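You operate a simulated robot arm through the tools that you are given. There is no shell and no other tool. Be economical: measure what you need, move in short steps, check, and stop when the job is done.

Carry out the task below with a simulated two-armed robot. There is one attempt and no reset: what you move stays moved.

JOB
On the top of the black table, fold the gold scarf in half, so that its two long edges meet.

It is judged by the outcome, as a careful person would: the job done as asked, and still so three seconds after it is handed in. It fails if anything else is knocked over, pushed out of place, dropped, spilled or broken. Flat cloth is picked up by pressing the open fingertips on it (5 to 10 N) and closing them slowly along it; thin cloth reads only 2 to 8 mm in the jaws.

ROBOT AND FRAMES
Two 7-joint arms with two-finger parallel grippers on one trunk, on a base that drives. Base frame: it is fixed to the floor where the robot stands at the start and does not move with it; the origin is under the middle of the robot, x ahead of it, y to its left, z up; the surface under the hand at the start is at about z = 80. Readings come in cm, degrees, newtons and seconds.
The left shoulder is at the start at [8.5, 18.2, 101.5], the right one opposite. With the tool pointing down near the work surface each hand reaches from about 32 to 76 cm from the robot's upright axis, wherever it stands, measured 20 degrees to its own side. Places, roughly: top of the black table [70, 50, 80]. Payload 3.91 kg a hand.
The TCP of each hand is the grasp point between the finger pads, 3 cm short of the fingertips. In the tool frame z runs along the fingers and y along their closing line. Largest opening 11 cm; finger width 2, thickness 1; the body of the gripper, 4.8 by 11.2 cm, starts 5.5 cm behind the TCP.
Orientation is told as [roll, pitch, yaw] about the base's x, y, z axes, in that order, counted from this pose: with the fingers straight down and closing along the base's y, the tool's x points along the base's -x, its y along +y and its z along -z.

CONTROLS
- The arms move only by the tool send_rows. It takes "left_series", "right_series" or both (then of equal length, played together; a hand with none holds still); each is a list of rows, each a list of 7 numbers: the shift along the tool's x, y, z in cm, then the turn, a rotation vector about the tool's x, y, z in degrees, then the finger opening in cm, from 0 to 11. In form: [[dx, dy, dz, wx, wy, wz, claw], ...]. A call has 1 to 12 rows; each row is the pose to reach, as a shift and turn from the pose commanded when the call began, along the tool's axes at that moment. A row lasts 0.2 s, in which the tool goes at most 5 cm and 8.6 degrees; a call with a longer step from one row to the next is refused whole, and so is a gripper value outside its range. A pose out of reach is approached as far as the arm can. The call stops where the force on the tool passes 40 N (or 10 N more than at its start, if that is more) or the arm is blocked; 0.2 s more then pass. Each finger travels about 7.2 cm/s and halts on what it meets, pressing with about 42 N; the grip force reading is that of the motor and also rises with nothing between the fingers. The clock runs only during rows and for 0.2 s after the last one: add rows that repeat a pose to give the fingers time. It gives the time, the measured TCP pose, the force on the tool (base axes), the opening and the grip force at its end, in the units of the frame above (readings bear some noise), with the torque about the TCP (base axes, N m) and any sound that the robot's microphone picked up.
- Cameras (640 x 400 px; columns grow to the right, rows downward): "scene" is now at [23.2, -0.01, 118.14]; the picture's right is [0.02, -1.00, 0.00], its down [-0.72, -0.01, -0.69] and it looks along [0.69, 0.01, -0.72] (base axes); focal length 214 px, centre (320, 200). "left" rides on the left gripper at [7.2, -1.7, -10.3] in its tool frame; the picture's right is [0.23, 0.97, 0.00], its down [-0.76, 0.18, -0.62] and it looks along [-0.61, 0.14, 0.78] (tool axes); focal length 222 px, centre (320, 200). "right" rides on the right gripper at [7.2, 1.7, -10.3] in its tool frame; the picture's right is [-0.23, 0.97, 0.00], its down [-0.76, -0.18, -0.62] and it looks along [-0.61, -0.14, 0.78] (tool axes); focal length 222 px, centre (320, 200). There is no depth. A picture from a camera that has moved, and an enlarged one, comes with that camera's place and axes in the base frame and with its lens.
- camera(camera): a new picture of that camera. It takes no simulated time.
- lift_body(by): slides the trunk up (or, below 0, down) by that many cm; the arms and the scene camera ride with it, the base frame stays. It gives what a move gives, with no picture.
- steer(legs): drives the robot by 1 to 6 legs, each [ahead, left, turn to the left] in cm, cm and degrees, along the robot's own axes; the way and the turn of a leg run together, so that a leg with both is an arc; at most 150 cm and 180 degrees a leg. The arms and the cameras ride along, it lands a little off, and it stops where it bumps. It gives what a move gives.
- turn_head(pan, tilt): turns the head with the scene camera to pan (to the left, within 80 degrees either way) and tilt (down, from -29 to 69), counted from straight ahead of the robot. It gives what a move gives.
- zoom(camera, box): a new picture of the part [left, top, right, bottom] of that camera's present view, enlarged. It takes no simulated time.
- job_done(): hands the job in; it is judged then, once.

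Work in short steps. Places have to be worked out from the pictures, the camera data and where the tool is seen: move nearer, look again, correct. Check each grasp and each placing, and mend what went wrong. You have 120 turns and 108 pictures in all, those below and enlarged ones among them. Open the grippers and draw the arms clear of the work before you hand the job in, unless the task says otherwise; then end with one line.

The tools are called after "Emit:" as a command line: name --argument value ..., lists and objects as JSON in quotes. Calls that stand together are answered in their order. send_rows: Moves the arms, as the interface text tells. Its arguments: {"type":"object","properties":{"left_series":{"type":"array"},"right_series":{"type":"array"}},"required":[]} The other tools are called the same way: lift_body (by) slides the trunk up or down; steer (legs) drives the base; turn_head (pan, tilt) turns the head that bears the scene camera; camera (camera) takes a picture; zoom (camera, box) takes an enlarged picture of a part of a camera's view; job_done () hands the job in.

At the start:

```text
time_s: 0.0
left_eef_pos: [51.18, 19.65, 103.29]
left_orientation: [0.0, 0.0, 0.1]
left_ft_force: [0.8, 0.0, 0.0]
left_wrist_torque: [0.0, -0.02, -0.03]
left_width: 11.01
left_gripper_force: 0.0
right_eef_pos: [53.24, -28.12, 98.56]
right_orientation: [0.1, 0.0, 0.0]
right_ft_force: [0.0, 0.0, -0.8]
right_wrist_torque: [-0.02, 0.0, 0.01]
right_width: 11.01
right_gripper_force: 0.0
trunk travel left (down, up): [-27.5, 23.9]
robot x, y, heading: [0.05, 0.16, 0.2]
head pan, tilt: [0.9, 46.4]
```

scene: 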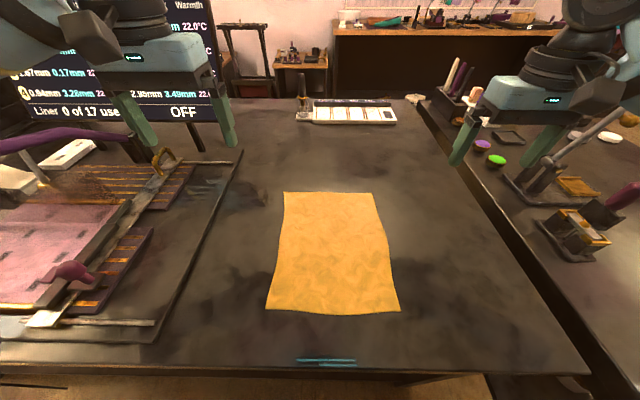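
right: 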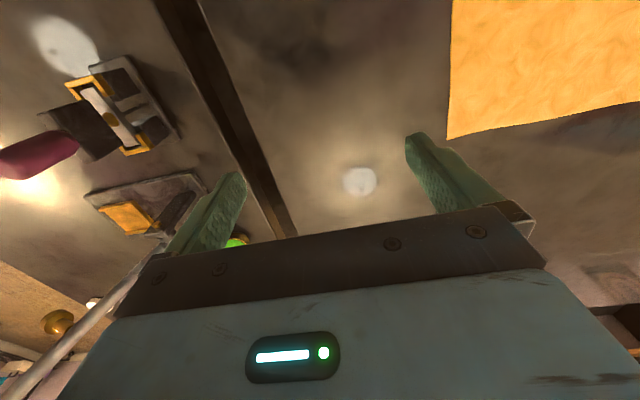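
left: 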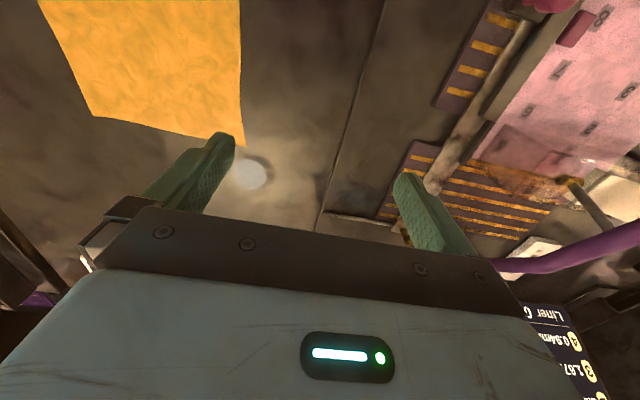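

The scarf spans about x 34–62, y −13 to +9.5, so its long edges run along x. Standing to the left and turned right would let the left hand take the far corner and the right hand the near one, so I look left first to check there is room.

Emit:
turn_head --pan 55 --tilt 35

Emit:
camera --camera "scene"

```text
time_s: 1.2
left_eef_pos: [51.26, 19.74, 103.34]
left_orientation: [0.1, -0.1, 0.0]
left_ft_force: [-0.5, 0.6, 0.3]
left_wrist_torque: [-0.01, -0.01, 0.01]
left_width: 11.0
left_gripper_force: 0.0
right_eef_pos: [53.19, -28.12, 98.52]
right_orientation: [-0.1, 0.1, 0.0]
right_ft_force: [1.1, 0.2, -0.3]
right_wrist_torque: [0.01, 0.01, 0.02]
right_width: 11.0
right_gripper_force: 0.1
trunk travel left (down, up): [-27.5, 23.9]
robot x, y, heading: [0.16, -0.13, -0.1]
head pan, tilt: [55.0, 35.0]
```

```text
104 pictures are left
camera scene: at [20.25, 7.07, 119.82], right [0.82, -0.57, 0.0], down [-0.33, -0.47, -0.82], along [0.47, 0.67, -0.57], focal length 214 px, centre (320, 200)
```

scene: 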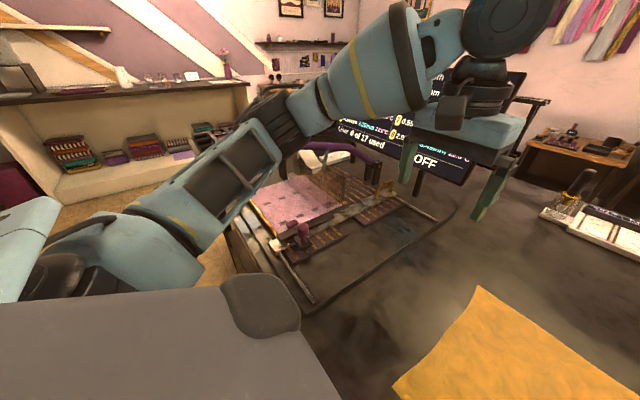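

The left elbow rides high over the press, which looks low nearby. I raise the trunk for clearance, then drive an arc to the left with a right turn.

Emit:
lift_body --by 10

Emit:
steer --legs '[[-5.7, 21, -30]]'

Emit:
turn_head --pan 10 --tilt 45

Emit:
camera --camera "scene"

```text
time_s: 2.6
left_eef_pos: [51.19, 19.82, 113.27]
left_orientation: [0.0, 0.1, 0.0]
left_ft_force: [0.2, -0.7, 0.8]
left_wrist_torque: [-0.01, 0.01, -0.02]
left_width: 11.02
left_gripper_force: 0.1
right_eef_pos: [53.17, -28.06, 108.52]
right_orientation: [0.0, 0.1, 0.1]
right_ft_force: [0.4, 0.5, -0.4]
right_wrist_torque: [0.05, 0.0, -0.02]
right_width: 11.01
right_gripper_force: 0.0
trunk travel left (down, up): [-37.5, 13.9]
robot x, y, heading: [0.22, -0.1, 0.1]
head pan, tilt: [55.0, 35.0]
```

```text
time_s: 5.0
left_eef_pos: [54.15, 13.09, 113.47]
left_orientation: [-0.1, 0.0, -30.2]
left_ft_force: [-0.2, -0.6, 0.5]
left_wrist_torque: [0.01, -0.01, 0.01]
left_width: 11.0
left_gripper_force: 0.1
right_eef_pos: [31.91, -29.36, 108.58]
right_orientation: [0.0, 0.0, -30.1]
right_ft_force: [-0.2, -1.1, 0.0]
right_wrist_torque: [0.0, 0.02, -0.01]
right_width: 11.03
right_gripper_force: 0.0
trunk travel left (down, up): [-37.5, 13.9]
robot x, y, heading: [-0.18, 21.45, -29.9]
head pan, tilt: [55.0, 35.0]
```

```text
time_s: 6.2
left_eef_pos: [54.07, 12.92, 113.21]
left_orientation: [0.1, 0.0, -30.1]
left_ft_force: [-0.3, -0.1, -0.1]
left_wrist_torque: [-0.02, 0.0, -0.01]
left_width: 10.95
left_gripper_force: 0.0
right_eef_pos: [31.96, -29.27, 108.54]
right_orientation: [-0.1, -0.1, -30.1]
right_ft_force: [-0.3, -1.0, 0.7]
right_wrist_torque: [-0.01, 0.01, 0.0]
right_width: 11.02
right_gripper_force: 0.0
trunk travel left (down, up): [-37.5, 13.9]
robot x, y, heading: [-0.09, 21.59, -30.2]
head pan, tilt: [10.0, 45.0]
```

```text
103 pictures are left
camera scene: at [18.37, 12.52, 128.52], right [-0.34, -0.94, 0.0], down [-0.66, 0.24, -0.71], along [0.66, -0.24, -0.71], focal length 214 px, centre (320, 200)
```

scene: 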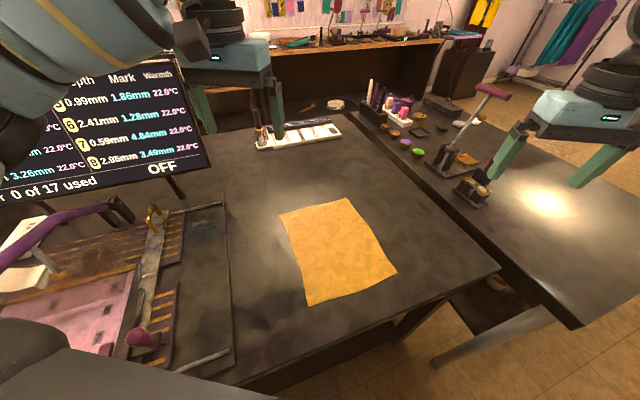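

The pose is good, and both views agree on the corners: FL (62.3, 9.7), NL (34.5, 9.3), FR (61.7, −12.9), NR (34.5, −13). I move the left hand above the far-left corner, yaw 0, fingers closing across the edge.

Emit:
send_rows --left_series '[[-1.4, -0.2, 3, 0, 0, -5, 9], [-2.9, -0.4, 6, 0, 0, -10, 7], [-4.3, -0.6, 9, 0, 0, -15, 5], [-5.7, -0.7, 12, 0, 0, -20, 4], [-7.2, -0.9, 15, 0, 0, -25, 3], [-8.6, -1.1, 18.3, 0, 0, -30, 3], [-8.6, -1.1, 18.3, 0, 0, -30, 3]]'

Emit:
camera --camera "left"

Emit:
camera --camera "scene"

```text
time_s: 7.8
left_eef_pos: [61.19, 7.87, 95.27]
left_orientation: [-0.1, 0.0, 0.0]
left_ft_force: [0.1, 0.8, -0.5]
left_wrist_torque: [0.02, 0.0, 0.0]
left_width: 3.01
left_gripper_force: 0.1
right_eef_pos: [31.9, -29.23, 108.55]
right_orientation: [0.0, 0.1, -30.2]
right_ft_force: [0.6, 0.3, 0.6]
right_wrist_torque: [0.02, 0.01, -0.01]
right_width: 10.97
right_gripper_force: 0.2
trunk travel left (down, up): [-37.5, 13.9]
robot x, y, heading: [-0.13, 21.32, -30.2]
head pan, tilt: [10.0, 45.0]
```

```text
102 pictures are left
camera left: at [53.88, 6.17, 105.59], right [-0.23, 0.97, 0.0], down [0.76, 0.18, 0.62], along [0.61, 0.14, -0.78], focal length 222 px, centre (320, 200)
```

left: 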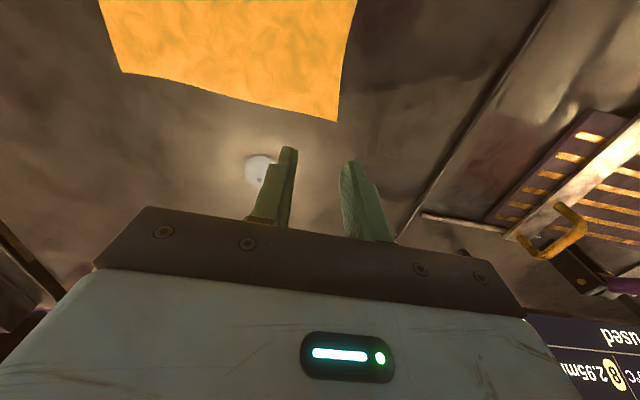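

```text
101 pictures are left
camera scene: at [18.34, 12.54, 128.53], right [-0.34, -0.94, 0.0], down [-0.66, 0.24, -0.71], along [0.66, -0.24, -0.71], focal length 214 px, centre (320, 200)
```

scene: 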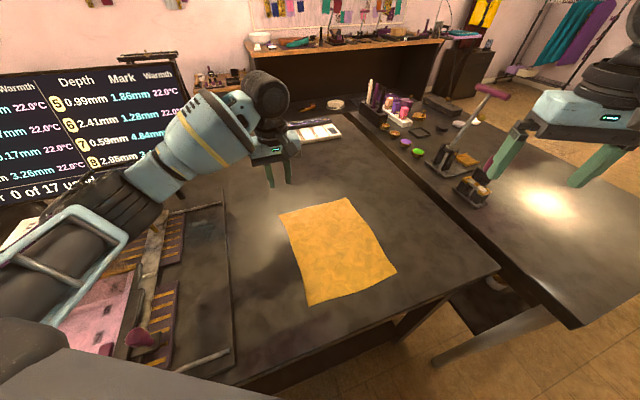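

Left hand is right above the far corner (corner checked at 62.1, 10.0). Now I bring the right hand over the near-left corner.

Emit:
send_rows --right_series '[[1.5, 3.4, 1.3, 0, 0, -3, 9], [3, 6.8, 2.6, 0, 0, -6, 7], [4.5, 10.2, 4, 0, 0, -9, 5], [6, 13.6, 5.4, 0, 0, -12, 4], [7.5, 17, 6.8, 0, 0, -15, 3], [9, 20.4, 8.1, 0, 0, -18, 3], [10.5, 23.8, 9.5, 0, 0, -21, 3], [12, 27.2, 10.8, 0, 0, -24, 3], [13.5, 30.6, 12.2, 0, 0, -27, 3], [14.9, 34, 13.5, 0, 0, -30, 3], [14.9, 34, 13.5, 0, 0, -30, 3]]'

Emit:
camera --camera "right"

Emit:
camera --camera "scene"

```text
time_s: 10.2
left_eef_pos: [61.07, 7.73, 95.2]
left_orientation: [-0.1, 0.1, -0.1]
left_ft_force: [0.5, 0.4, -0.2]
left_wrist_torque: [0.02, 0.02, 0.01]
left_width: 2.99
left_gripper_force: 0.0
right_eef_pos: [36.1, 7.48, 94.92]
right_orientation: [-0.1, 0.0, -0.1]
right_ft_force: [0.0, -0.1, 0.3]
right_wrist_torque: [-0.01, 0.04, 0.03]
right_width: 3.03
right_gripper_force: 0.1
trunk travel left (down, up): [-37.5, 13.9]
robot x, y, heading: [-0.12, 21.39, -30.3]
head pan, tilt: [10.0, 45.0]
```

```text
100 pictures are left
camera right: at [28.99, 9.18, 105.29], right [0.23, 0.97, 0.0], down [0.76, -0.18, 0.62], along [0.61, -0.14, -0.78], focal length 222 px, centre (320, 200)
```

right: 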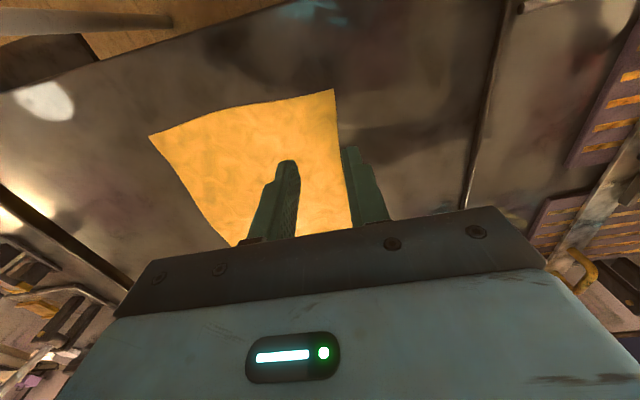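

```text
99 pictures are left
camera scene: at [18.35, 12.46, 128.52], right [-0.34, -0.94, 0.0], down [-0.66, 0.24, -0.71], along [0.66, -0.24, -0.71], focal length 214 px, centre (320, 200)
```

scene: 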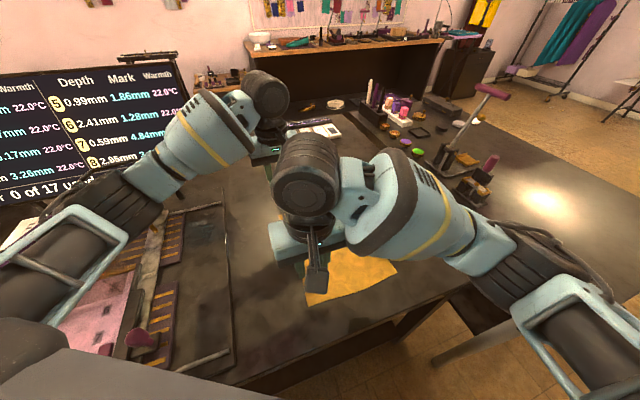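

The near corner reads (34.8, 9.3), so the right hand is well placed. Both hands go down to just above the cloth.

Emit:
send_rows --left_series '[[0, 0, 4, 0, 0, 0, 3], [0, 0, 8, 0, 0, 0, 3], [0, 0, 10, 0, 0, 0, 3], [0, 0, 11.5, 0, 0, 0, 3], [0, 0, 11.5, 0, 0, 0, 3]]' --right_series '[[0, 0, 4, 0, 0, 0, 3], [0, 0, 8, 0, 0, 0, 3], [0, 0, 10, 0, 0, 0, 3], [0, 0, 11.3, 0, 0, 0, 3], [0, 0, 11.3, 0, 0, 0, 3]]'

Emit:
camera --camera "right"

Emit:
camera --camera "left"

```text
time_s: 11.4
left_eef_pos: [61.03, 7.77, 83.56]
left_orientation: [0.0, 0.0, -0.1]
left_ft_force: [-0.3, 0.3, 0.0]
left_wrist_torque: [-0.02, 0.02, -0.04]
left_width: 2.98
left_gripper_force: 0.1
right_eef_pos: [36.13, 7.68, 83.77]
right_orientation: [0.0, 0.1, -0.1]
right_ft_force: [-0.7, 0.4, -0.6]
right_wrist_torque: [-0.03, 0.04, -0.03]
right_width: 3.0
right_gripper_force: 0.0
trunk travel left (down, up): [-37.5, 13.9]
robot x, y, heading: [0.17, 21.7, -30.3]
head pan, tilt: [10.0, 45.0]
```

```text
98 pictures are left
camera right: at [29.04, 9.32, 94.05], right [0.23, 0.97, 0.0], down [0.76, -0.18, 0.62], along [0.61, -0.14, -0.78], focal length 222 px, centre (320, 200)
```

right: 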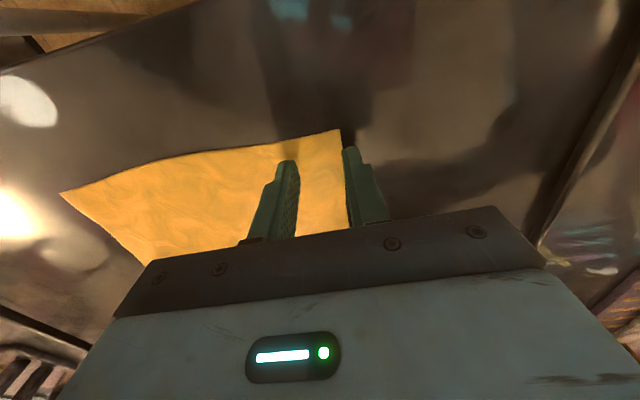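

```text
97 pictures are left
camera left: at [53.81, 6.14, 94.03], right [-0.23, 0.97, 0.0], down [0.76, 0.18, 0.62], along [0.61, 0.14, -0.78], focal length 222 px, centre (320, 200)
```

left: 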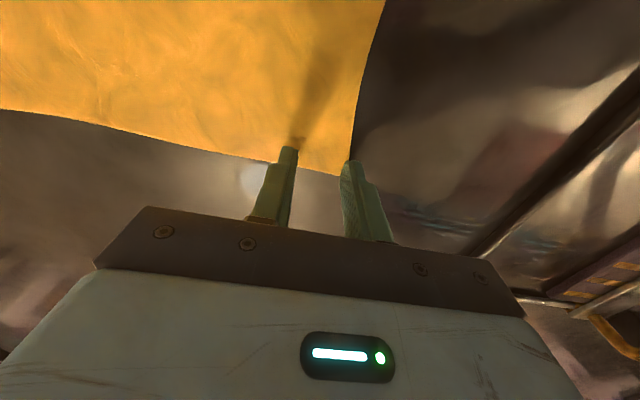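

Tips are about 0.6 cm above the cloth, with the outer fingers just at the edge. I shift both slightly inward, then press down.

Emit:
send_rows --left_series '[[0.5, -0.6, 0, 0, 0, 0, 3], [0.5, -0.6, 0.5, 0, 0, 0, 3], [0.5, -0.6, 0.7, 0, 0, 0, 3], [0.5, -0.6, 0.7, 0, 0, 0, 3]]' --right_series '[[0, -0.8, 0, 0, 0, 0, 3], [0, -0.8, 0.7, 0, 0, 0, 3], [0, -0.8, 0.9, 0, 0, 0, 3], [0, -0.8, 0.9, 0, 0, 0, 3]]'

```text
time_s: 12.4
left_eef_pos: [60.44, 7.2, 83.19]
left_orientation: [0.0, -0.2, -0.2]
left_ft_force: [0.1, -1.9, 11.5]
left_wrist_torque: [0.11, 0.03, 0.0]
left_width: 2.96
left_gripper_force: 0.1
right_eef_pos: [36.07, 6.8, 83.14]
right_orientation: [-0.1, -0.4, -0.1]
right_ft_force: [2.7, -0.4, 25.4]
right_wrist_torque: [-0.03, 0.08, 0.01]
right_width: 3.04
right_gripper_force: 0.0
trunk travel left (down, up): [-37.5, 13.9]
robot x, y, heading: [0.11, 21.51, -29.9]
head pan, tilt: [10.0, 45.0]
```

Left presses with 11 N and right with 25 N. I ease the right off and close both slowly.

Emit:
send_rows --left_series '[[0, 0, -0.1, 0, 0, 0, 3], [0, 0, -0.1, 0, 0, 0, 2.6], [0, 0, -0.1, 0, 0, 0, 2.2], [0, 0, -0.1, 0, 0, 0, 1.8], [0, 0, -0.1, 0, 0, 0, 1.4], [0, 0, -0.1, 0, 0, 0, 1.0], [0, 0, -0.1, 0, 0, 0, 0.6], [0, 0, -0.1, 0, 0, 0, 0.3], [0, 0, -0.1, 0, 0, 0, 0], [0, 0, -0.1, 0, 0, 0, 0]]' --right_series '[[0, 0, -0.25, 0, 0, 0, 3], [0, 0, -0.25, 0, 0, 0, 2.6], [0, 0, -0.25, 0, 0, 0, 2.2], [0, 0, -0.25, 0, 0, 0, 1.8], [0, 0, -0.25, 0, 0, 0, 1.4], [0, 0, -0.25, 0, 0, 0, 1.0], [0, 0, -0.25, 0, 0, 0, 0.6], [0, 0, -0.25, 0, 0, 0, 0.3], [0, 0, -0.25, 0, 0, 0, 0], [0, 0, -0.25, 0, 0, 0, 0]]'

Emit:
camera --camera "right"

Emit:
camera --camera "left"

```text
time_s: 14.6
left_eef_pos: [60.57, 7.18, 83.12]
left_orientation: [0.0, -0.2, -0.2]
left_ft_force: [1.1, -1.6, 18.7]
left_wrist_torque: [0.04, -0.03, 0.02]
left_width: 0.18
left_gripper_force: 41.3
right_eef_pos: [35.89, 6.74, 83.1]
right_orientation: [0.0, -0.1, -0.1]
right_ft_force: [0.4, -0.1, -0.3]
right_wrist_torque: [-0.05, -0.04, -0.02]
right_width: 0.17
right_gripper_force: 41.3
trunk travel left (down, up): [-37.5, 13.9]
robot x, y, heading: [-0.07, 21.48, -30.0]
head pan, tilt: [10.0, 45.0]
```

```text
96 pictures are left
camera right: at [28.87, 8.44, 93.5], right [0.23, 0.97, 0.0], down [0.76, -0.18, 0.62], along [0.61, -0.14, -0.78], focal length 222 px, centre (320, 200)
```

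right: 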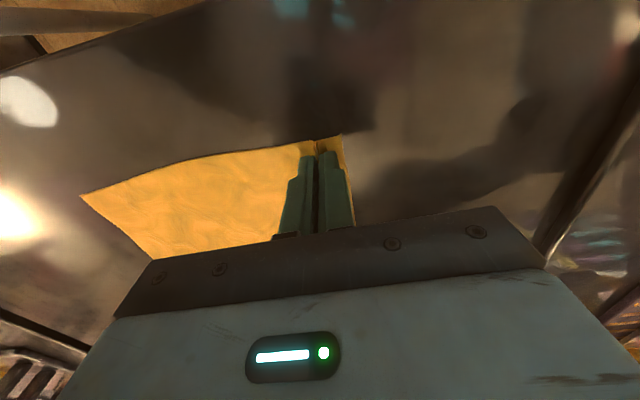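

```text
95 pictures are left
camera left: at [53.21, 5.54, 93.52], right [-0.23, 0.97, 0.0], down [0.76, 0.18, 0.62], along [0.61, 0.14, -0.78], focal length 222 px, centre (320, 200)
```

left: 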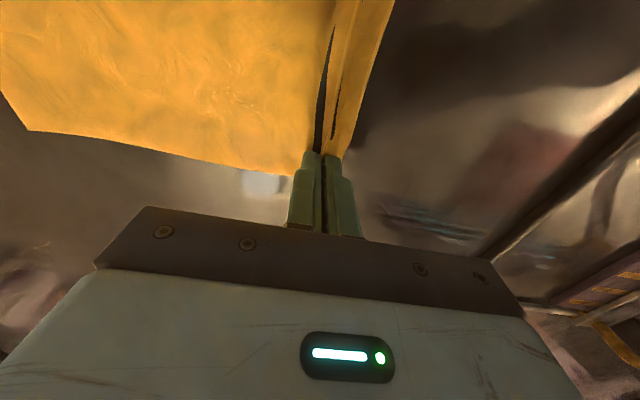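

Both show a pinched ridge at 1.8 mm. I lift 4 cm to check the grasps.

Emit:
send_rows --left_series '[[0, 0, -1, 0, 0, 0, 0], [0, 0, -2, 0, 0, 0, 0], [0, 0, -3, 0, 0, 0, 0], [0, 0, -4, 0, 0, 0, 0], [0, 0, -4, 0, 0, 0, 0]]' --right_series '[[0, 0, -1, 0, 0, 0, 0], [0, 0, -2, 0, 0, 0, 0], [0, 0, -3, 0, 0, 0, 0], [0, 0, -4, 0, 0, 0, 0], [0, 0, -4, 0, 0, 0, 0]]'

Emit:
camera --camera "right"

Emit:
camera --camera "left"

```text
time_s: 15.8
left_eef_pos: [60.33, 7.19, 87.03]
left_orientation: [0.0, -0.1, -0.1]
left_ft_force: [-0.2, 0.0, -0.3]
left_wrist_torque: [0.01, 0.03, 0.03]
left_width: 0.17
left_gripper_force: 41.9
right_eef_pos: [36.14, 6.8, 87.14]
right_orientation: [0.0, -0.1, -0.1]
right_ft_force: [-0.5, -0.1, -0.3]
right_wrist_torque: [0.02, 0.01, -0.01]
right_width: 0.17
right_gripper_force: 41.7
trunk travel left (down, up): [-37.5, 13.9]
robot x, y, heading: [0.02, 21.76, -30.3]
head pan, tilt: [10.0, 45.0]
```

```text
94 pictures are left
camera right: at [29.0, 8.47, 97.44], right [0.23, 0.97, 0.0], down [0.76, -0.18, 0.62], along [0.61, -0.14, -0.78], focal length 222 px, centre (320, 200)
```

right: 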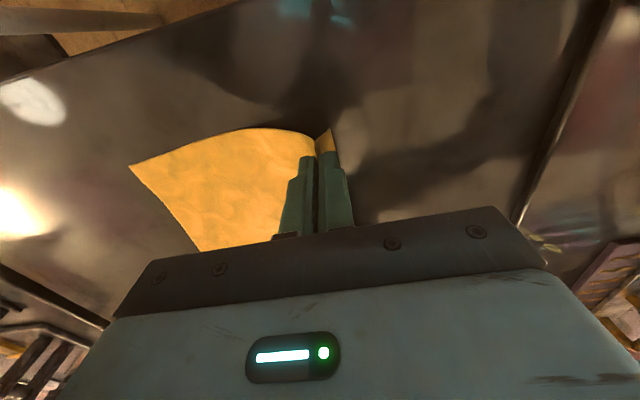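

```text
93 pictures are left
camera left: at [53.3, 5.5, 97.42], right [-0.23, 0.97, 0.0], down [0.76, 0.18, 0.62], along [0.61, 0.14, -0.78], focal length 222 px, centre (320, 200)
```

left: 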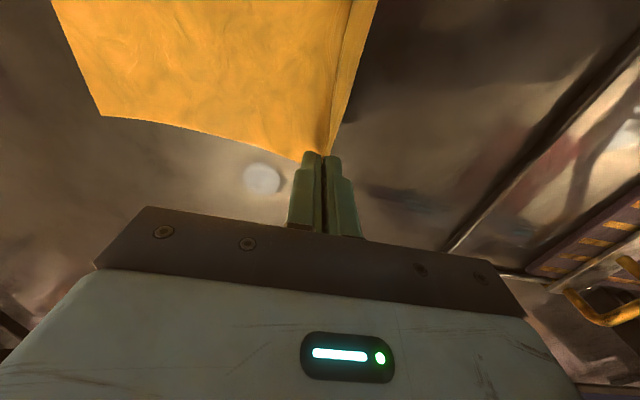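

Both corners hold, with about 1 cm of tail. I carry both hands along an arc about the midline (y ≈ −1.75) toward the right edge, leaning the tools gradually.

Emit:
send_rows --left_series '[[0, -1.6, -2.45, 0, 0, 0, 0], [0, -4.36, -3.95, -5, 0, 0, 0], [0, -7.1, -4.4, -10, 0, 0, 0], [0, -9.9, -4.35, -15, 0, 0, 0], [0, -12.6, -3.8, -20, 0, 0, 0], [0, -14.9, -2.65, -25, 0, 0, 0], [0, -17.1, -1.05, -30, 0, 0, 0], [0, -17.1, -1.05, -30, 0, 0, 0]]' --right_series '[[0, -1.6, -2.45, 0, 0, 0, 0], [0, -4.36, -3.95, -5, 0, 0, 0], [0, -7.1, -4.4, -10, 0, 0, 0], [0, -9.9, -4.35, -15, 0, 0, 0], [0, -12.6, -3.8, -20, 0, 0, 0], [0, -14.9, -2.65, -25, 0, 0, 0], [0, -17.1, -1.05, -30, 0, 0, 0], [0, -17.1, -1.05, -30, 0, 0, 0]]'

Emit:
camera --camera "right"

Emit:
camera --camera "left"

Emit:
camera --camera "scene"

```text
time_s: 17.8
left_eef_pos: [58.94, 0.72, 88.25]
left_orientation: [29.7, 0.3, 4.7]
left_ft_force: [-8.9, -5.0, 1.3]
left_wrist_torque: [-0.19, 0.26, 0.18]
left_width: 0.14
left_gripper_force: 41.5
left hand out of reach, approached as far as the arm can: row 5, 6, 7, 8
right_eef_pos: [36.19, -9.95, 88.33]
right_orientation: [30.2, -0.3, -0.1]
right_ft_force: [9.3, 4.9, 0.4]
right_wrist_torque: [0.05, -0.19, -0.08]
right_width: 0.19
right_gripper_force: 41.7
trunk travel left (down, up): [-37.5, 13.9]
robot x, y, heading: [-0.29, 21.35, -30.1]
head pan, tilt: [10.0, 45.0]
stopped in row 8 (left hand): the arm was blocked; the commanded pose is now the measured one
```

```text
92 pictures are left
camera right: at [29.02, -13.86, 97.99], right [0.23, 0.84, 0.49], down [0.76, -0.47, 0.45], along [0.61, 0.27, -0.74], focal length 222 px, centre (320, 200)
```

right: 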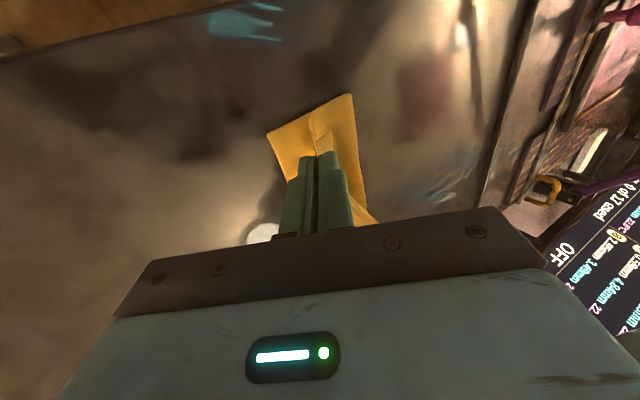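

```text
91 pictures are left
camera left: at [52.33, -6.46, 96.47], right [-0.29, 0.82, 0.48], down [0.78, -0.09, 0.62], along [0.56, 0.56, -0.61], focal length 222 px, centre (320, 200)
```

left: 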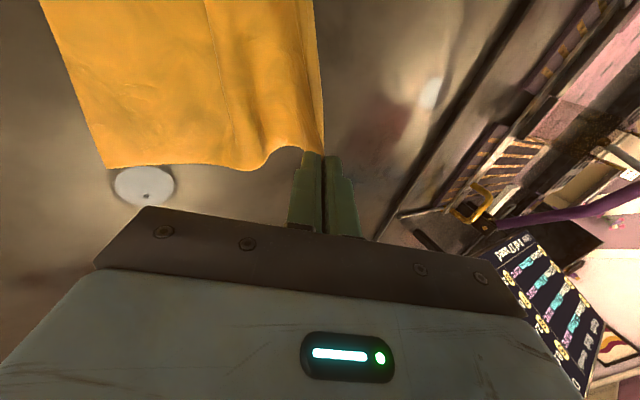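

```text
90 pictures are left
camera scene: at [18.37, 12.52, 128.52], right [-0.34, -0.94, 0.0], down [-0.66, 0.24, -0.71], along [0.66, -0.24, -0.71], focal length 214 px, centre (320, 200)
```

scene: 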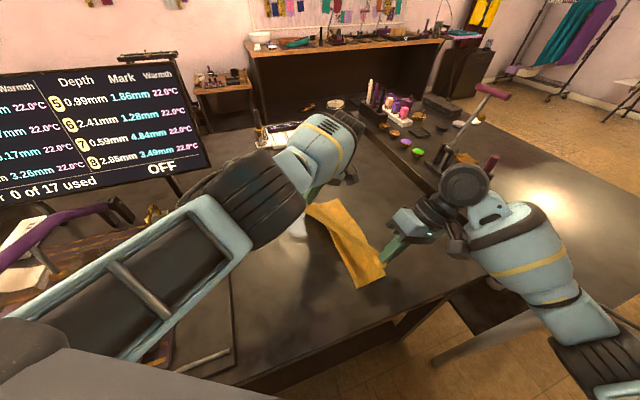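

The tilted left wrist ran out of reach. I'll lower the trunk 3 cm, then straighten and advance the left hand while raising both back to height.

Emit:
lift_body --by -3

Emit:
send_rows --left_series '[[-0.1, -1, -2, 6, -0.4, 0.8, 0], [-0.2, -2.4, -4, 12, -0.9, 1.6, 0], [-0.4, -3.9, -5.8, 18, -1.4, 2.4, 0], [-0.5, -5.2, -7, 24, -1.9, 3.3, 0], [-0.6, -6.46, -7.4, 29.7, -2.3, 4.1, 0], [-0.6, -6.46, -7.4, 29.7, -2.3, 4.1, 0]]' --right_series '[[0, 0.5, -0.9, 0, 0, 0, 0], [0, 1, -1.8, 0, 0, 0, 0], [0, 1.5, -2.6, 0, 0, 0, 0], [0, 1.5, -2.6, 0, 0, 0, 0], [0, 1.5, -2.6, 0, 0, 0, 0], [0, 1.5, -2.6, 0, 0, 0, 0]]'

Emit:
camera --camera "scene"

```text
time_s: 18.5
left_eef_pos: [58.88, 0.55, 84.11]
left_orientation: [30.7, 1.3, 4.7]
left_ft_force: [-9.6, -5.0, 0.7]
left_wrist_torque: [-0.13, 0.26, 0.19]
left_width: 0.17
left_gripper_force: 41.2
right_eef_pos: [36.0, -10.19, 85.24]
right_orientation: [30.1, -0.1, -0.2]
right_ft_force: [8.7, 5.3, 0.3]
right_wrist_torque: [0.08, -0.24, -0.06]
right_width: 0.17
right_gripper_force: 41.6
trunk travel left (down, up): [-34.5, 16.9]
robot x, y, heading: [-0.17, 21.51, -30.0]
head pan, tilt: [10.0, 45.0]
```

```text
time_s: 19.9
left_eef_pos: [60.85, -8.25, 86.68]
left_orientation: [1.1, 0.5, 0.7]
left_ft_force: [-2.1, 0.5, 0.4]
left_wrist_torque: [0.02, 0.08, -0.01]
left_width: 0.17
left_gripper_force: 41.5
right_eef_pos: [36.16, -10.07, 88.23]
right_orientation: [30.1, 0.0, -0.1]
right_ft_force: [3.0, 0.8, 0.5]
right_wrist_torque: [-0.03, -0.01, -0.06]
right_width: 0.18
right_gripper_force: 41.7
trunk travel left (down, up): [-34.5, 16.9]
robot x, y, heading: [-0.1, 21.86, -30.0]
head pan, tilt: [10.0, 45.0]
```

```text
89 pictures are left
camera scene: at [19.17, 12.05, 125.36], right [-0.34, -0.94, 0.0], down [-0.66, 0.24, -0.71], along [0.66, -0.24, -0.71], focal length 214 px, centre (320, 200)
```

scene: 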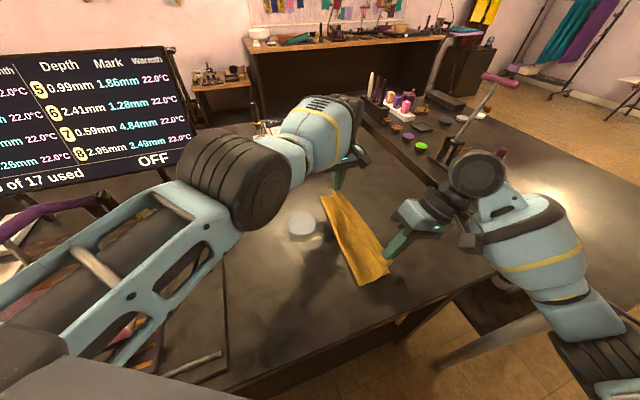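

Both hands are now over the target side with little tension. I check how the cloth lies underneath.

Emit:
zoom --camera "scene" --box '[270, 140, 460, 300]'

Emit:
camera --camera "left"

Emit:
camera --camera "right"

```text
2.50 times, centred on (365, 220) of scene
camera zoom: at [19.17, 12.05, 125.36], right [-0.34, -0.94, 0.0], down [-0.66, 0.24, -0.71], along [0.66, -0.24, -0.71], focal length 536 px, centre (208, 150)
```

zoom: 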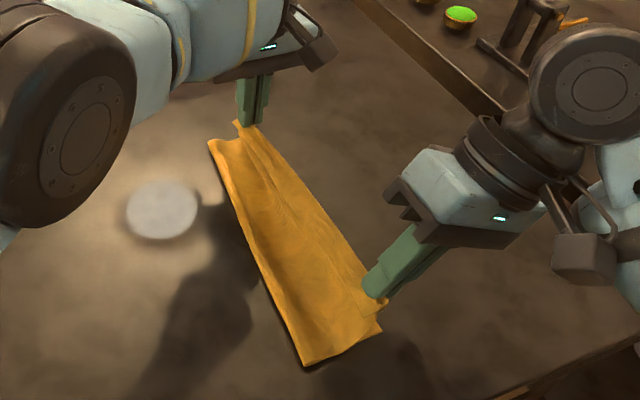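

```text
87 pictures are left
camera left: at [53.7, -10.24, 97.08], right [-0.24, 0.97, 0.02], down [0.77, 0.17, 0.62], along [0.6, 0.16, -0.78], focal length 222 px, centre (320, 200)
```

left: 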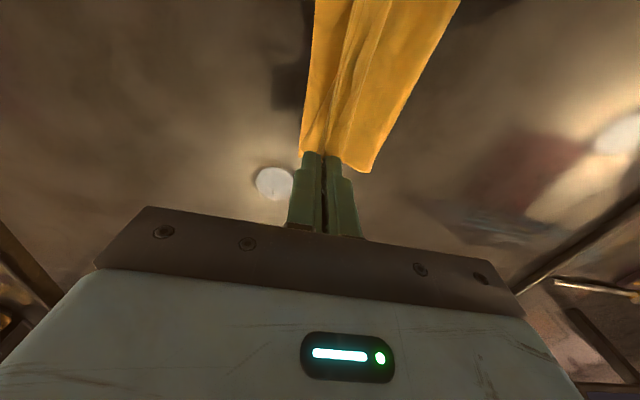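

```text
86 pictures are left
camera right: at [28.96, -13.87, 97.99], right [0.23, 0.84, 0.49], down [0.76, -0.47, 0.45], along [0.61, 0.27, -0.75], focal length 222 px, centre (320, 200)
```

right: 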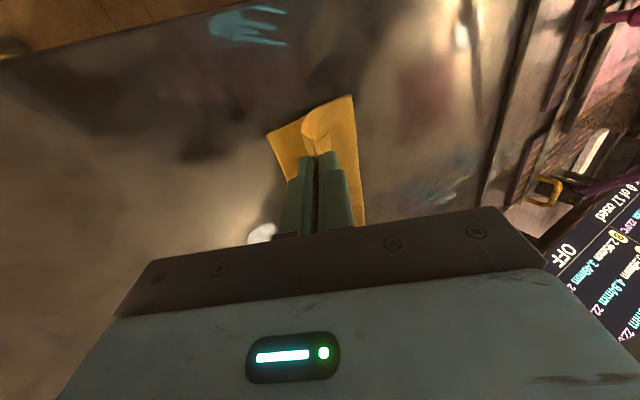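

The fold lies well, though the lower layer has slid, so its right edge is now at y ≈ −10 and the finger tips at y ≈ −8.4 suit it. I lower both hands straight down to the cloth.

Emit:
send_rows --left_series '[[0, 0, 0.7, 0, 0, 0, 0], [0, 0, 1.4, 0, 0, 0, 0], [0, 0, 2.1, 0, 0, 0, 0], [0, 0, 2.8, 0, 0, 0, 0], [0, 0, 2.8, 0, 0, 0, 0]]' --right_series '[[0, -0.5, 1.1, 0, 0, 0, 0], [0, -1, 2.2, 0, 0, 0, 0], [0, -1.5, 3.2, 0, 0, 0, 0], [0, -2.0, 4.3, 0, 0, 0, 0], [0, -2.0, 4.3, 0, 0, 0, 0]]'

Emit:
camera --camera "left"

Emit:
camera --camera "right"

```text
time_s: 21.1
left_eef_pos: [60.54, -8.49, 84.25]
left_orientation: [1.0, 0.2, 0.4]
left_ft_force: [-0.7, -0.5, 0.8]
left_wrist_torque: [0.02, 0.01, 0.03]
left_width: 0.15
left_gripper_force: 41.5
right_eef_pos: [35.9, -9.76, 83.42]
right_orientation: [30.1, 0.0, 0.0]
right_ft_force: [0.4, 0.3, 2.5]
right_wrist_torque: [-0.02, 0.01, -0.05]
right_width: 0.16
right_gripper_force: 41.7
trunk travel left (down, up): [-34.5, 16.9]
robot x, y, heading: [0.05, 21.49, -30.2]
head pan, tilt: [10.0, 45.0]
```

```text
85 pictures are left
camera left: at [53.32, -10.39, 94.6], right [-0.23, 0.97, 0.02], down [0.76, 0.17, 0.62], along [0.6, 0.16, -0.78], focal length 222 px, centre (320, 200)
```

left: 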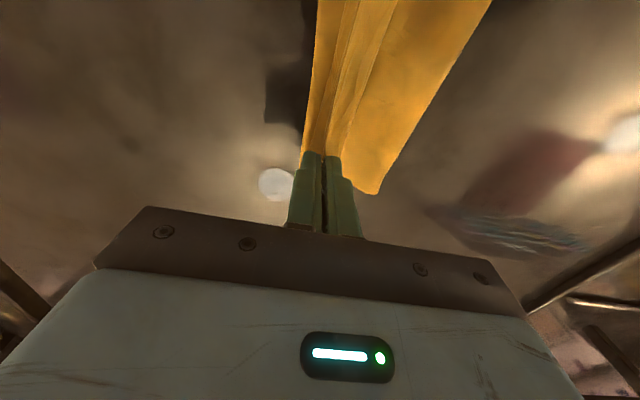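

```text
84 pictures are left
camera right: at [28.86, -13.43, 93.15], right [0.23, 0.84, 0.49], down [0.76, -0.47, 0.45], along [0.61, 0.27, -0.75], focal length 222 px, centre (320, 200)
```

right: 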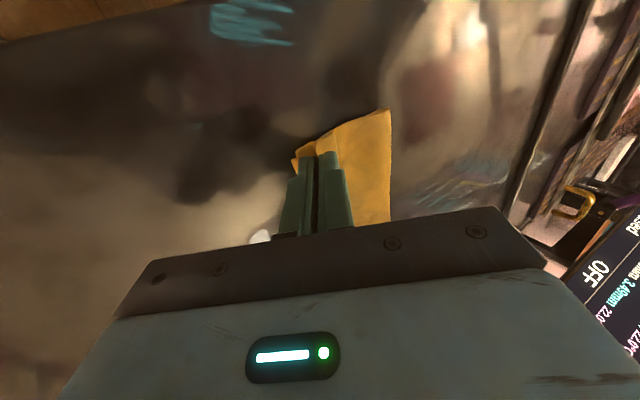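

Right touches; left is about 1 cm high. I lower the left 0.9 cm more, then open both slowly and rise.

Emit:
send_rows --left_series '[[0, 0, 0.5, 0, 0, 0, 0], [0, 0, 0.9, 0, 0, 0, 0], [0, 0, 0.9, 0, 0, 0, 0.5], [0, 0, 0.9, 0, 0, 0, 1], [0, 0, 0.9, 0, 0, 0, 1.5], [0, 0, 0.9, 0, 0, 0, 1.5], [0, 0, -1, 0, 0, 0, 1.5], [0, 0, -4, 0, 0, 0, 1.5], [0, 0, -8, 0, 0, 0, 1.5], [0, 0, -8, 0, 0, 0, 1.5]]' --right_series '[[0, 0, 0, 0, 0, 0, 0], [0, 0, 0, 0, 0, 0, 0], [0, 0, 0, 0, 0, 0, 0.5], [0, 0, 0, 0, 0, 0, 1], [0, 0, 0, 0, 0, 0, 1.5], [0, 0, 0, 0, 0, 0, 1.5], [0, 0, -2, 0, 0, 0, 1.5], [0, 0, -5, 0, 0, 0, 1.5], [0, 0, -9, 0, 0, 0, 1.5], [0, 0, -9, 0, 0, 0, 1.5]]'

Emit:
camera --camera "left"

Emit:
camera --camera "right"

Emit:
zoom --camera "scene" --box '[270, 140, 460, 300]'

```text
time_s: 23.3
left_eef_pos: [61.25, -7.73, 91.37]
left_orientation: [1.5, 1.0, 1.5]
left_ft_force: [-0.2, -0.7, -0.5]
left_wrist_torque: [-0.03, -0.02, -0.04]
left_width: 1.49
left_gripper_force: 0.0
right_eef_pos: [36.16, -14.3, 91.15]
right_orientation: [30.0, -0.1, -0.1]
right_ft_force: [0.5, -0.5, -0.5]
right_wrist_torque: [0.03, 0.03, -0.01]
right_width: 1.49
right_gripper_force: 0.0
trunk travel left (down, up): [-34.5, 16.9]
robot x, y, heading: [0.16, 21.72, -30.0]
head pan, tilt: [10.0, 45.0]
```

```text
83 pictures are left
camera left: at [54.3, -9.75, 101.78], right [-0.25, 0.97, 0.03], down [0.77, 0.18, 0.61], along [0.59, 0.18, -0.79], focal length 222 px, centre (320, 200)
```

left: 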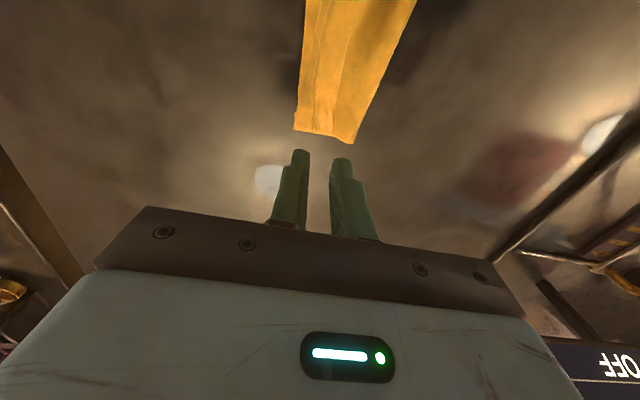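

```text
82 pictures are left
camera right: at [28.96, -18.12, 100.97], right [0.23, 0.84, 0.49], down [0.76, -0.47, 0.45], along [0.61, 0.27, -0.75], focal length 222 px, centre (320, 200)
```

right: 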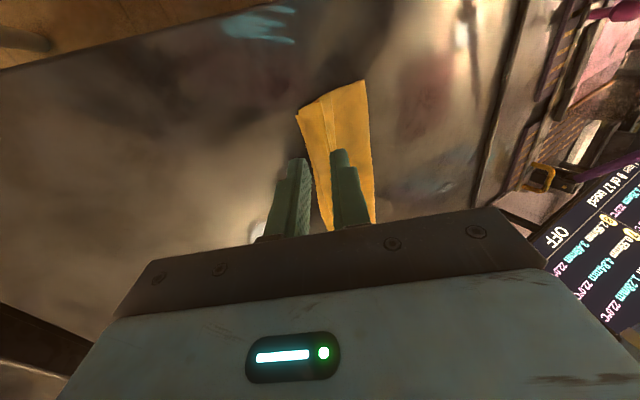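

```text
2.50 times, centred on (365, 220) of scene
camera zoom: at [19.19, 12.04, 125.35], right [-0.34, -0.94, 0.0], down [-0.66, 0.24, -0.71], along [0.66, -0.24, -0.71], focal length 536 px, centre (208, 150)
```

zoom: 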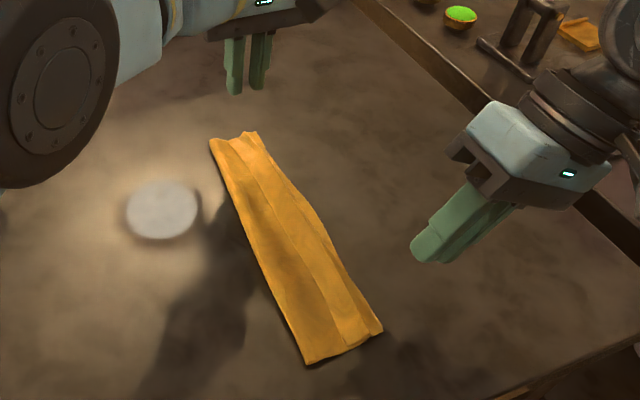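

Released; the carried edge is folded back as a flap, and the strip is narrower than expected. I raise the hands for clear close-ups.

Emit:
send_rows --left_series '[[0, 0, -2, 0, 0, 0, 1.5], [0, 0, -4, 0, 0, 0, 1.5], [0, 0, -4, 0, 0, 0, 1.5]]' --right_series '[[3, 0, -2, 0, 0, 0, 1.5], [6, 0, -4, 0, 0, 0, 1.5], [6, 0, -4, 0, 0, 0, 1.5]]'

Emit:
zoom --camera "scene" --box '[315, 180, 395, 230]'

Emit:
zoom --camera "scene" --box '[330, 230, 410, 290]'

Emit:
zoom --camera "right" --box '[240, 60, 440, 185]'

Emit:
zoom --camera "left" --box '[260, 0, 420, 160]'

```text
time_s: 24.1
left_eef_pos: [61.21, -7.9, 96.59]
left_orientation: [0.7, 0.1, 1.4]
left_ft_force: [0.0, -0.2, 0.4]
left_wrist_torque: [0.04, 0.02, 0.03]
left_width: 1.49
left_gripper_force: 0.2
right_eef_pos: [29.98, -16.07, 94.94]
right_orientation: [30.1, -0.2, -0.1]
right_ft_force: [0.0, 0.5, 0.4]
right_wrist_torque: [-0.01, -0.01, 0.01]
right_width: 1.48
right_gripper_force: 0.1
trunk travel left (down, up): [-34.5, 16.9]
robot x, y, heading: [-0.37, 21.93, -30.1]
head pan, tilt: [10.0, 45.0]
```

```text
8.00 times, centred on (355, 205) of scene
camera zoom: at [19.23, 12.04, 125.35], right [-0.34, -0.94, 0.0], down [-0.66, 0.24, -0.71], along [0.66, -0.24, -0.71], focal length 1716 px, centre (40, 160)
```

zoom: 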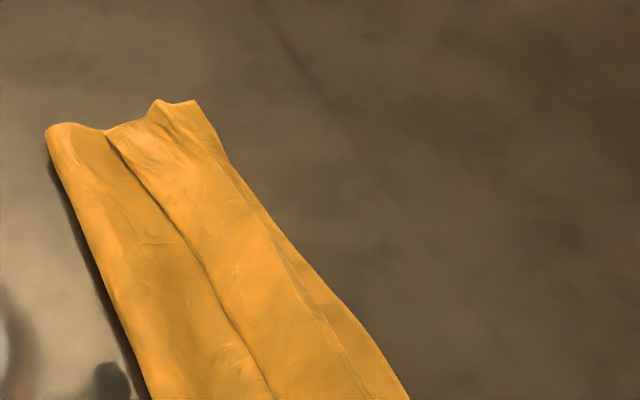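

```text
6.67 times, centred on (370, 260) of scene
camera zoom: at [19.23, 12.04, 125.35], right [-0.34, -0.94, 0.0], down [-0.66, 0.24, -0.71], along [0.66, -0.24, -0.71], focal length 1430 px, centre (-13, -200)
```

zoom: 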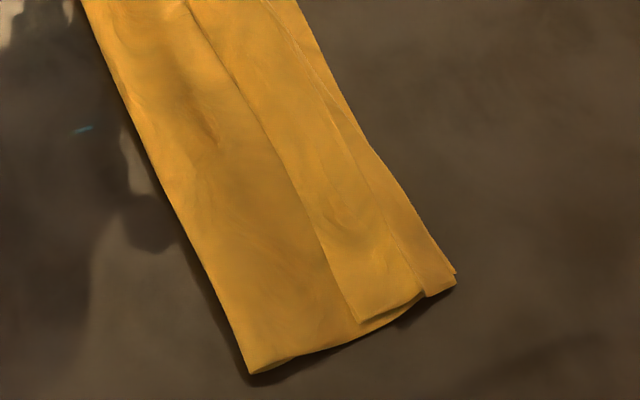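

```text
3.20 times, centred on (340, 122) of right
camera zoom: at [22.85, -19.87, 104.61], right [0.23, 0.84, 0.49], down [0.76, -0.47, 0.45], along [0.61, 0.27, -0.75], focal length 711 px, centre (256, 448)
```

zoom: 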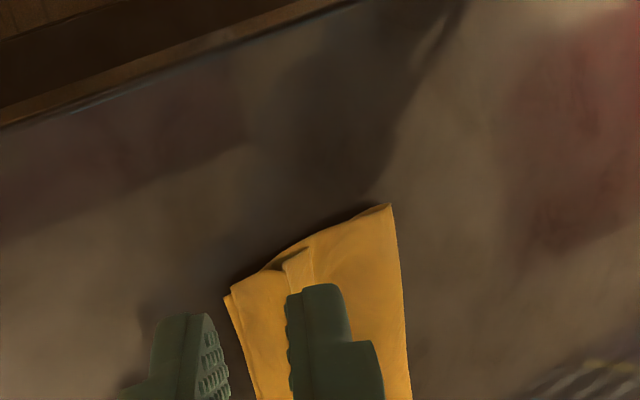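

```text
2.50 times, centred on (340, 80) of left
camera zoom: at [54.15, -9.82, 107.03], right [-0.25, 0.97, 0.01], down [0.76, 0.19, 0.62], along [0.6, 0.16, -0.78], focal length 555 px, centre (270, 500)
```

zoom: 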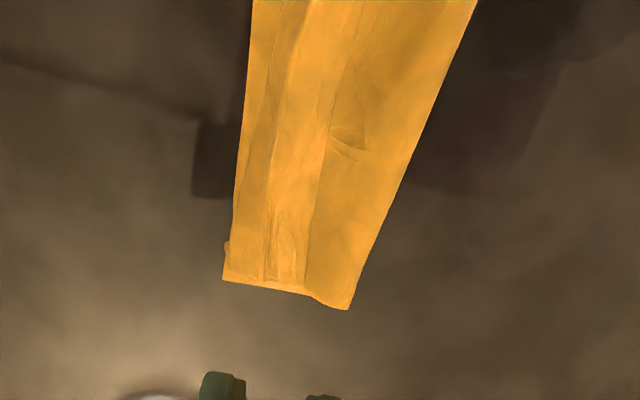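

The scarf is folded over but the pinched long edge turned back as a flap (ridge y ≈ −8.8, edge y ≈ −6.2). I'll pinch just that flap at both ends, starting by hovering over it with narrow jaws.

Emit:
send_rows --left_series '[[0.3, 0.3, 3, 0, 0, 0, 1.5], [0.7, 0.7, 6, 0, 0, -0.7, 1.5], [0.7, 0.7, 9, 0, 0, -1.4, 1.5], [0.7, 0.7, 12, 0, 0, -1.4, 1.5], [0.7, 0.7, 12, 0, 0, -1.4, 1.5]]' --right_series '[[-1.5, 0.5, 3, 7.5, 0, 0, 1.5], [-3, 1, 6, 15, 0, 0, 1.5], [-4.6, 1.5, 9.5, 22.5, 0, 0, 1.5], [-6.2, 2.1, 13.2, 30, 0, 0, 1.5], [-6.2, 2.1, 13.2, 30, 0, 0, 1.5]]'

Emit:
zoom --camera "left" --box '[220, 20, 460, 220]'

Emit:
zoom --camera "right" --box '[220, 60, 460, 260]'

```text
time_s: 25.3
left_eef_pos: [59.27, -8.01, 84.51]
left_orientation: [0.9, 0.1, 1.3]
left_ft_force: [0.6, -0.6, -0.3]
left_wrist_torque: [-0.03, -0.03, 0.0]
left_width: 1.55
left_gripper_force: 0.1
right_eef_pos: [36.37, -7.79, 84.4]
right_orientation: [0.0, -0.2, -0.1]
right_ft_force: [0.5, 0.3, -0.2]
right_wrist_torque: [0.01, 0.0, 0.01]
right_width: 1.53
right_gripper_force: 0.0
trunk travel left (down, up): [-34.5, 16.9]
robot x, y, heading: [-0.2, 21.22, -30.0]
head pan, tilt: [10.0, 45.0]
```

```text
2.00 times, centred on (340, 120) of left
camera zoom: at [52.14, -9.91, 94.87], right [-0.25, 0.97, 0.02], down [0.76, 0.19, 0.62], along [0.6, 0.17, -0.78], focal length 444 px, centre (280, 360)
```

zoom: 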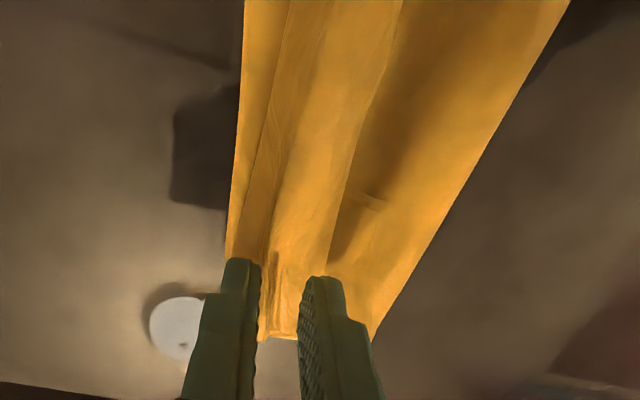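

```text
2.00 times, centred on (340, 160) of right
camera zoom: at [29.21, -6.19, 94.73], right [0.23, 0.97, 0.0], down [0.76, -0.18, 0.62], along [0.61, -0.14, -0.78], focal length 444 px, centre (280, 280)
```

zoom: 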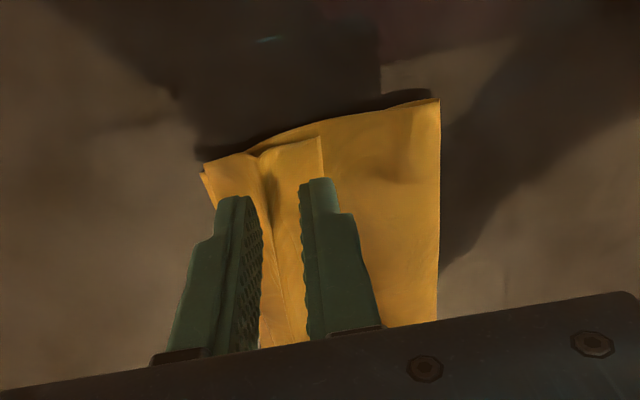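

The flap lies between the jaws at both ends, and the left needs +0.8 cm in y. I press down gently to find contact.

Emit:
send_rows --left_series '[[-0.8, 0.8, 0, 0, 0, 0, 1.5], [-0.8, 0.8, 0.5, 0, 0, 0, 1.5], [-0.8, 0.8, 0.8, 0, 0, 0, 1.5], [-0.8, 0.8, 1.0, 0, 0, 0, 1.5]]' --right_series '[[0, 0.2, 0, 0, 0, 0, 1.5], [0, 0.2, 0.5, 0, 0, 0, 1.5], [0, 0.2, 0.8, 0, 0, 0, 1.5], [0, 0.2, 1.0, 0, 0, 0, 1.5]]'

```text
time_s: 26.3
left_eef_pos: [60.27, -7.07, 83.41]
left_orientation: [0.8, 0.1, 1.4]
left_ft_force: [0.1, 0.8, 0.0]
left_wrist_torque: [-0.01, 0.01, -0.02]
left_width: 1.51
left_gripper_force: 0.0
right_eef_pos: [36.22, -7.57, 83.39]
right_orientation: [0.1, -0.1, -0.1]
right_ft_force: [-0.7, -0.2, 0.4]
right_wrist_torque: [0.0, -0.04, -0.01]
right_width: 1.51
right_gripper_force: 0.1
trunk travel left (down, up): [-34.5, 16.9]
robot x, y, heading: [0.08, 21.48, -30.1]
head pan, tilt: [10.0, 45.0]
```

No contact yet at tip height 80.4, so I go 0.2 cm lower and close slowly with light pressure.

Emit:
send_rows --left_series '[[0, 0, 0.1, 0, 0, 0, 1.5], [0, 0, 0.2, 0, 0, 0, 1.5], [0, 0, 0.2, 0, 0, 0, 1.2], [0, 0, 0.2, 0, 0, 0, 0.9], [0, 0, 0.2, 0, 0, 0, 0.6], [0, 0, 0.2, 0, 0, 0, 0.3], [0, 0, 0.2, 0, 0, 0, 0], [0, 0, 0.2, 0, 0, 0, 0]]' --right_series '[[0, 0, 0.1, 0, 0, 0, 1.5], [0, 0, 0.2, 0, 0, 0, 1.5], [0, 0, 0.2, 0, 0, 0, 1.2], [0, 0, 0.2, 0, 0, 0, 0.9], [0, 0, 0.2, 0, 0, 0, 0.6], [0, 0, 0.2, 0, 0, 0, 0.3], [0, 0, 0.2, 0, 0, 0, 0], [0, 0, 0.2, 0, 0, 0, 0]]'

Emit:
send_rows --left_series '[[0, 0, -1, 0, 0, 0, 0], [0, 0, -2, 0, 0, 0, 0], [0, 0, -2, 0, 0, 0, 0]]' --right_series '[[0, 0, -1, 0, 0, 0, 0], [0, 0, -2, 0, 0, 0, 0], [0, 0, -2, 0, 0, 0, 0]]'

Emit:
zoom --camera "left" --box '[220, 20, 460, 220]'

Emit:
zoom --camera "right" --box '[220, 60, 460, 260]'

```text
time_s: 28.1
left_eef_pos: [60.17, -7.17, 83.22]
left_orientation: [0.8, -0.1, 1.5]
left_ft_force: [1.2, -1.8, 9.2]
left_wrist_torque: [-0.09, -0.03, 0.0]
left_width: 0.02
left_gripper_force: 37.9
right_eef_pos: [36.26, -7.63, 83.25]
right_orientation: [0.0, -0.2, 0.0]
right_ft_force: [0.2, -0.4, 1.2]
right_wrist_torque: [0.03, 0.01, 0.02]
right_width: 0.17
right_gripper_force: 41.7
trunk travel left (down, up): [-34.5, 16.9]
robot x, y, heading: [0.33, 21.59, -30.3]
head pan, tilt: [10.0, 45.0]
```

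```text
time_s: 28.9
left_eef_pos: [60.17, -7.25, 85.18]
left_orientation: [0.9, 0.1, 1.4]
left_ft_force: [0.3, 0.3, -0.4]
left_wrist_torque: [-0.02, 0.01, 0.02]
left_width: 0.0
left_gripper_force: 37.5
right_eef_pos: [36.25, -7.62, 85.2]
right_orientation: [0.1, -0.1, -0.2]
right_ft_force: [0.5, 0.1, -0.2]
right_wrist_torque: [0.05, -0.01, -0.04]
right_width: 0.18
right_gripper_force: 41.5
trunk travel left (down, up): [-34.5, 16.9]
robot x, y, heading: [0.03, 21.52, -30.2]
head pan, tilt: [10.0, 45.0]
```

```text
2.00 times, centred on (340, 120) of left
camera zoom: at [53.05, -9.14, 95.64], right [-0.25, 0.97, 0.02], down [0.76, 0.19, 0.62], along [0.6, 0.17, -0.78], focal length 444 px, centre (280, 360)
```

zoom: 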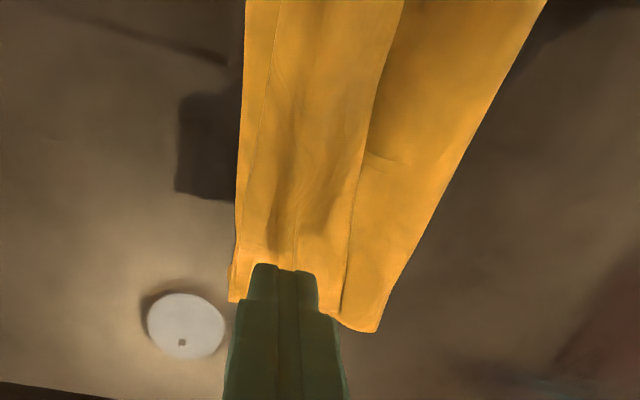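

```text
2.00 times, centred on (340, 160) of right
camera zoom: at [29.13, -5.97, 95.54], right [0.23, 0.97, 0.0], down [0.76, -0.18, 0.62], along [0.61, -0.14, -0.78], focal length 444 px, centre (280, 280)
```

zoom: 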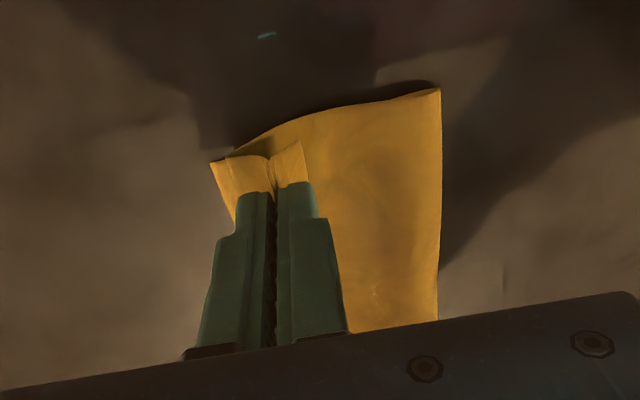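

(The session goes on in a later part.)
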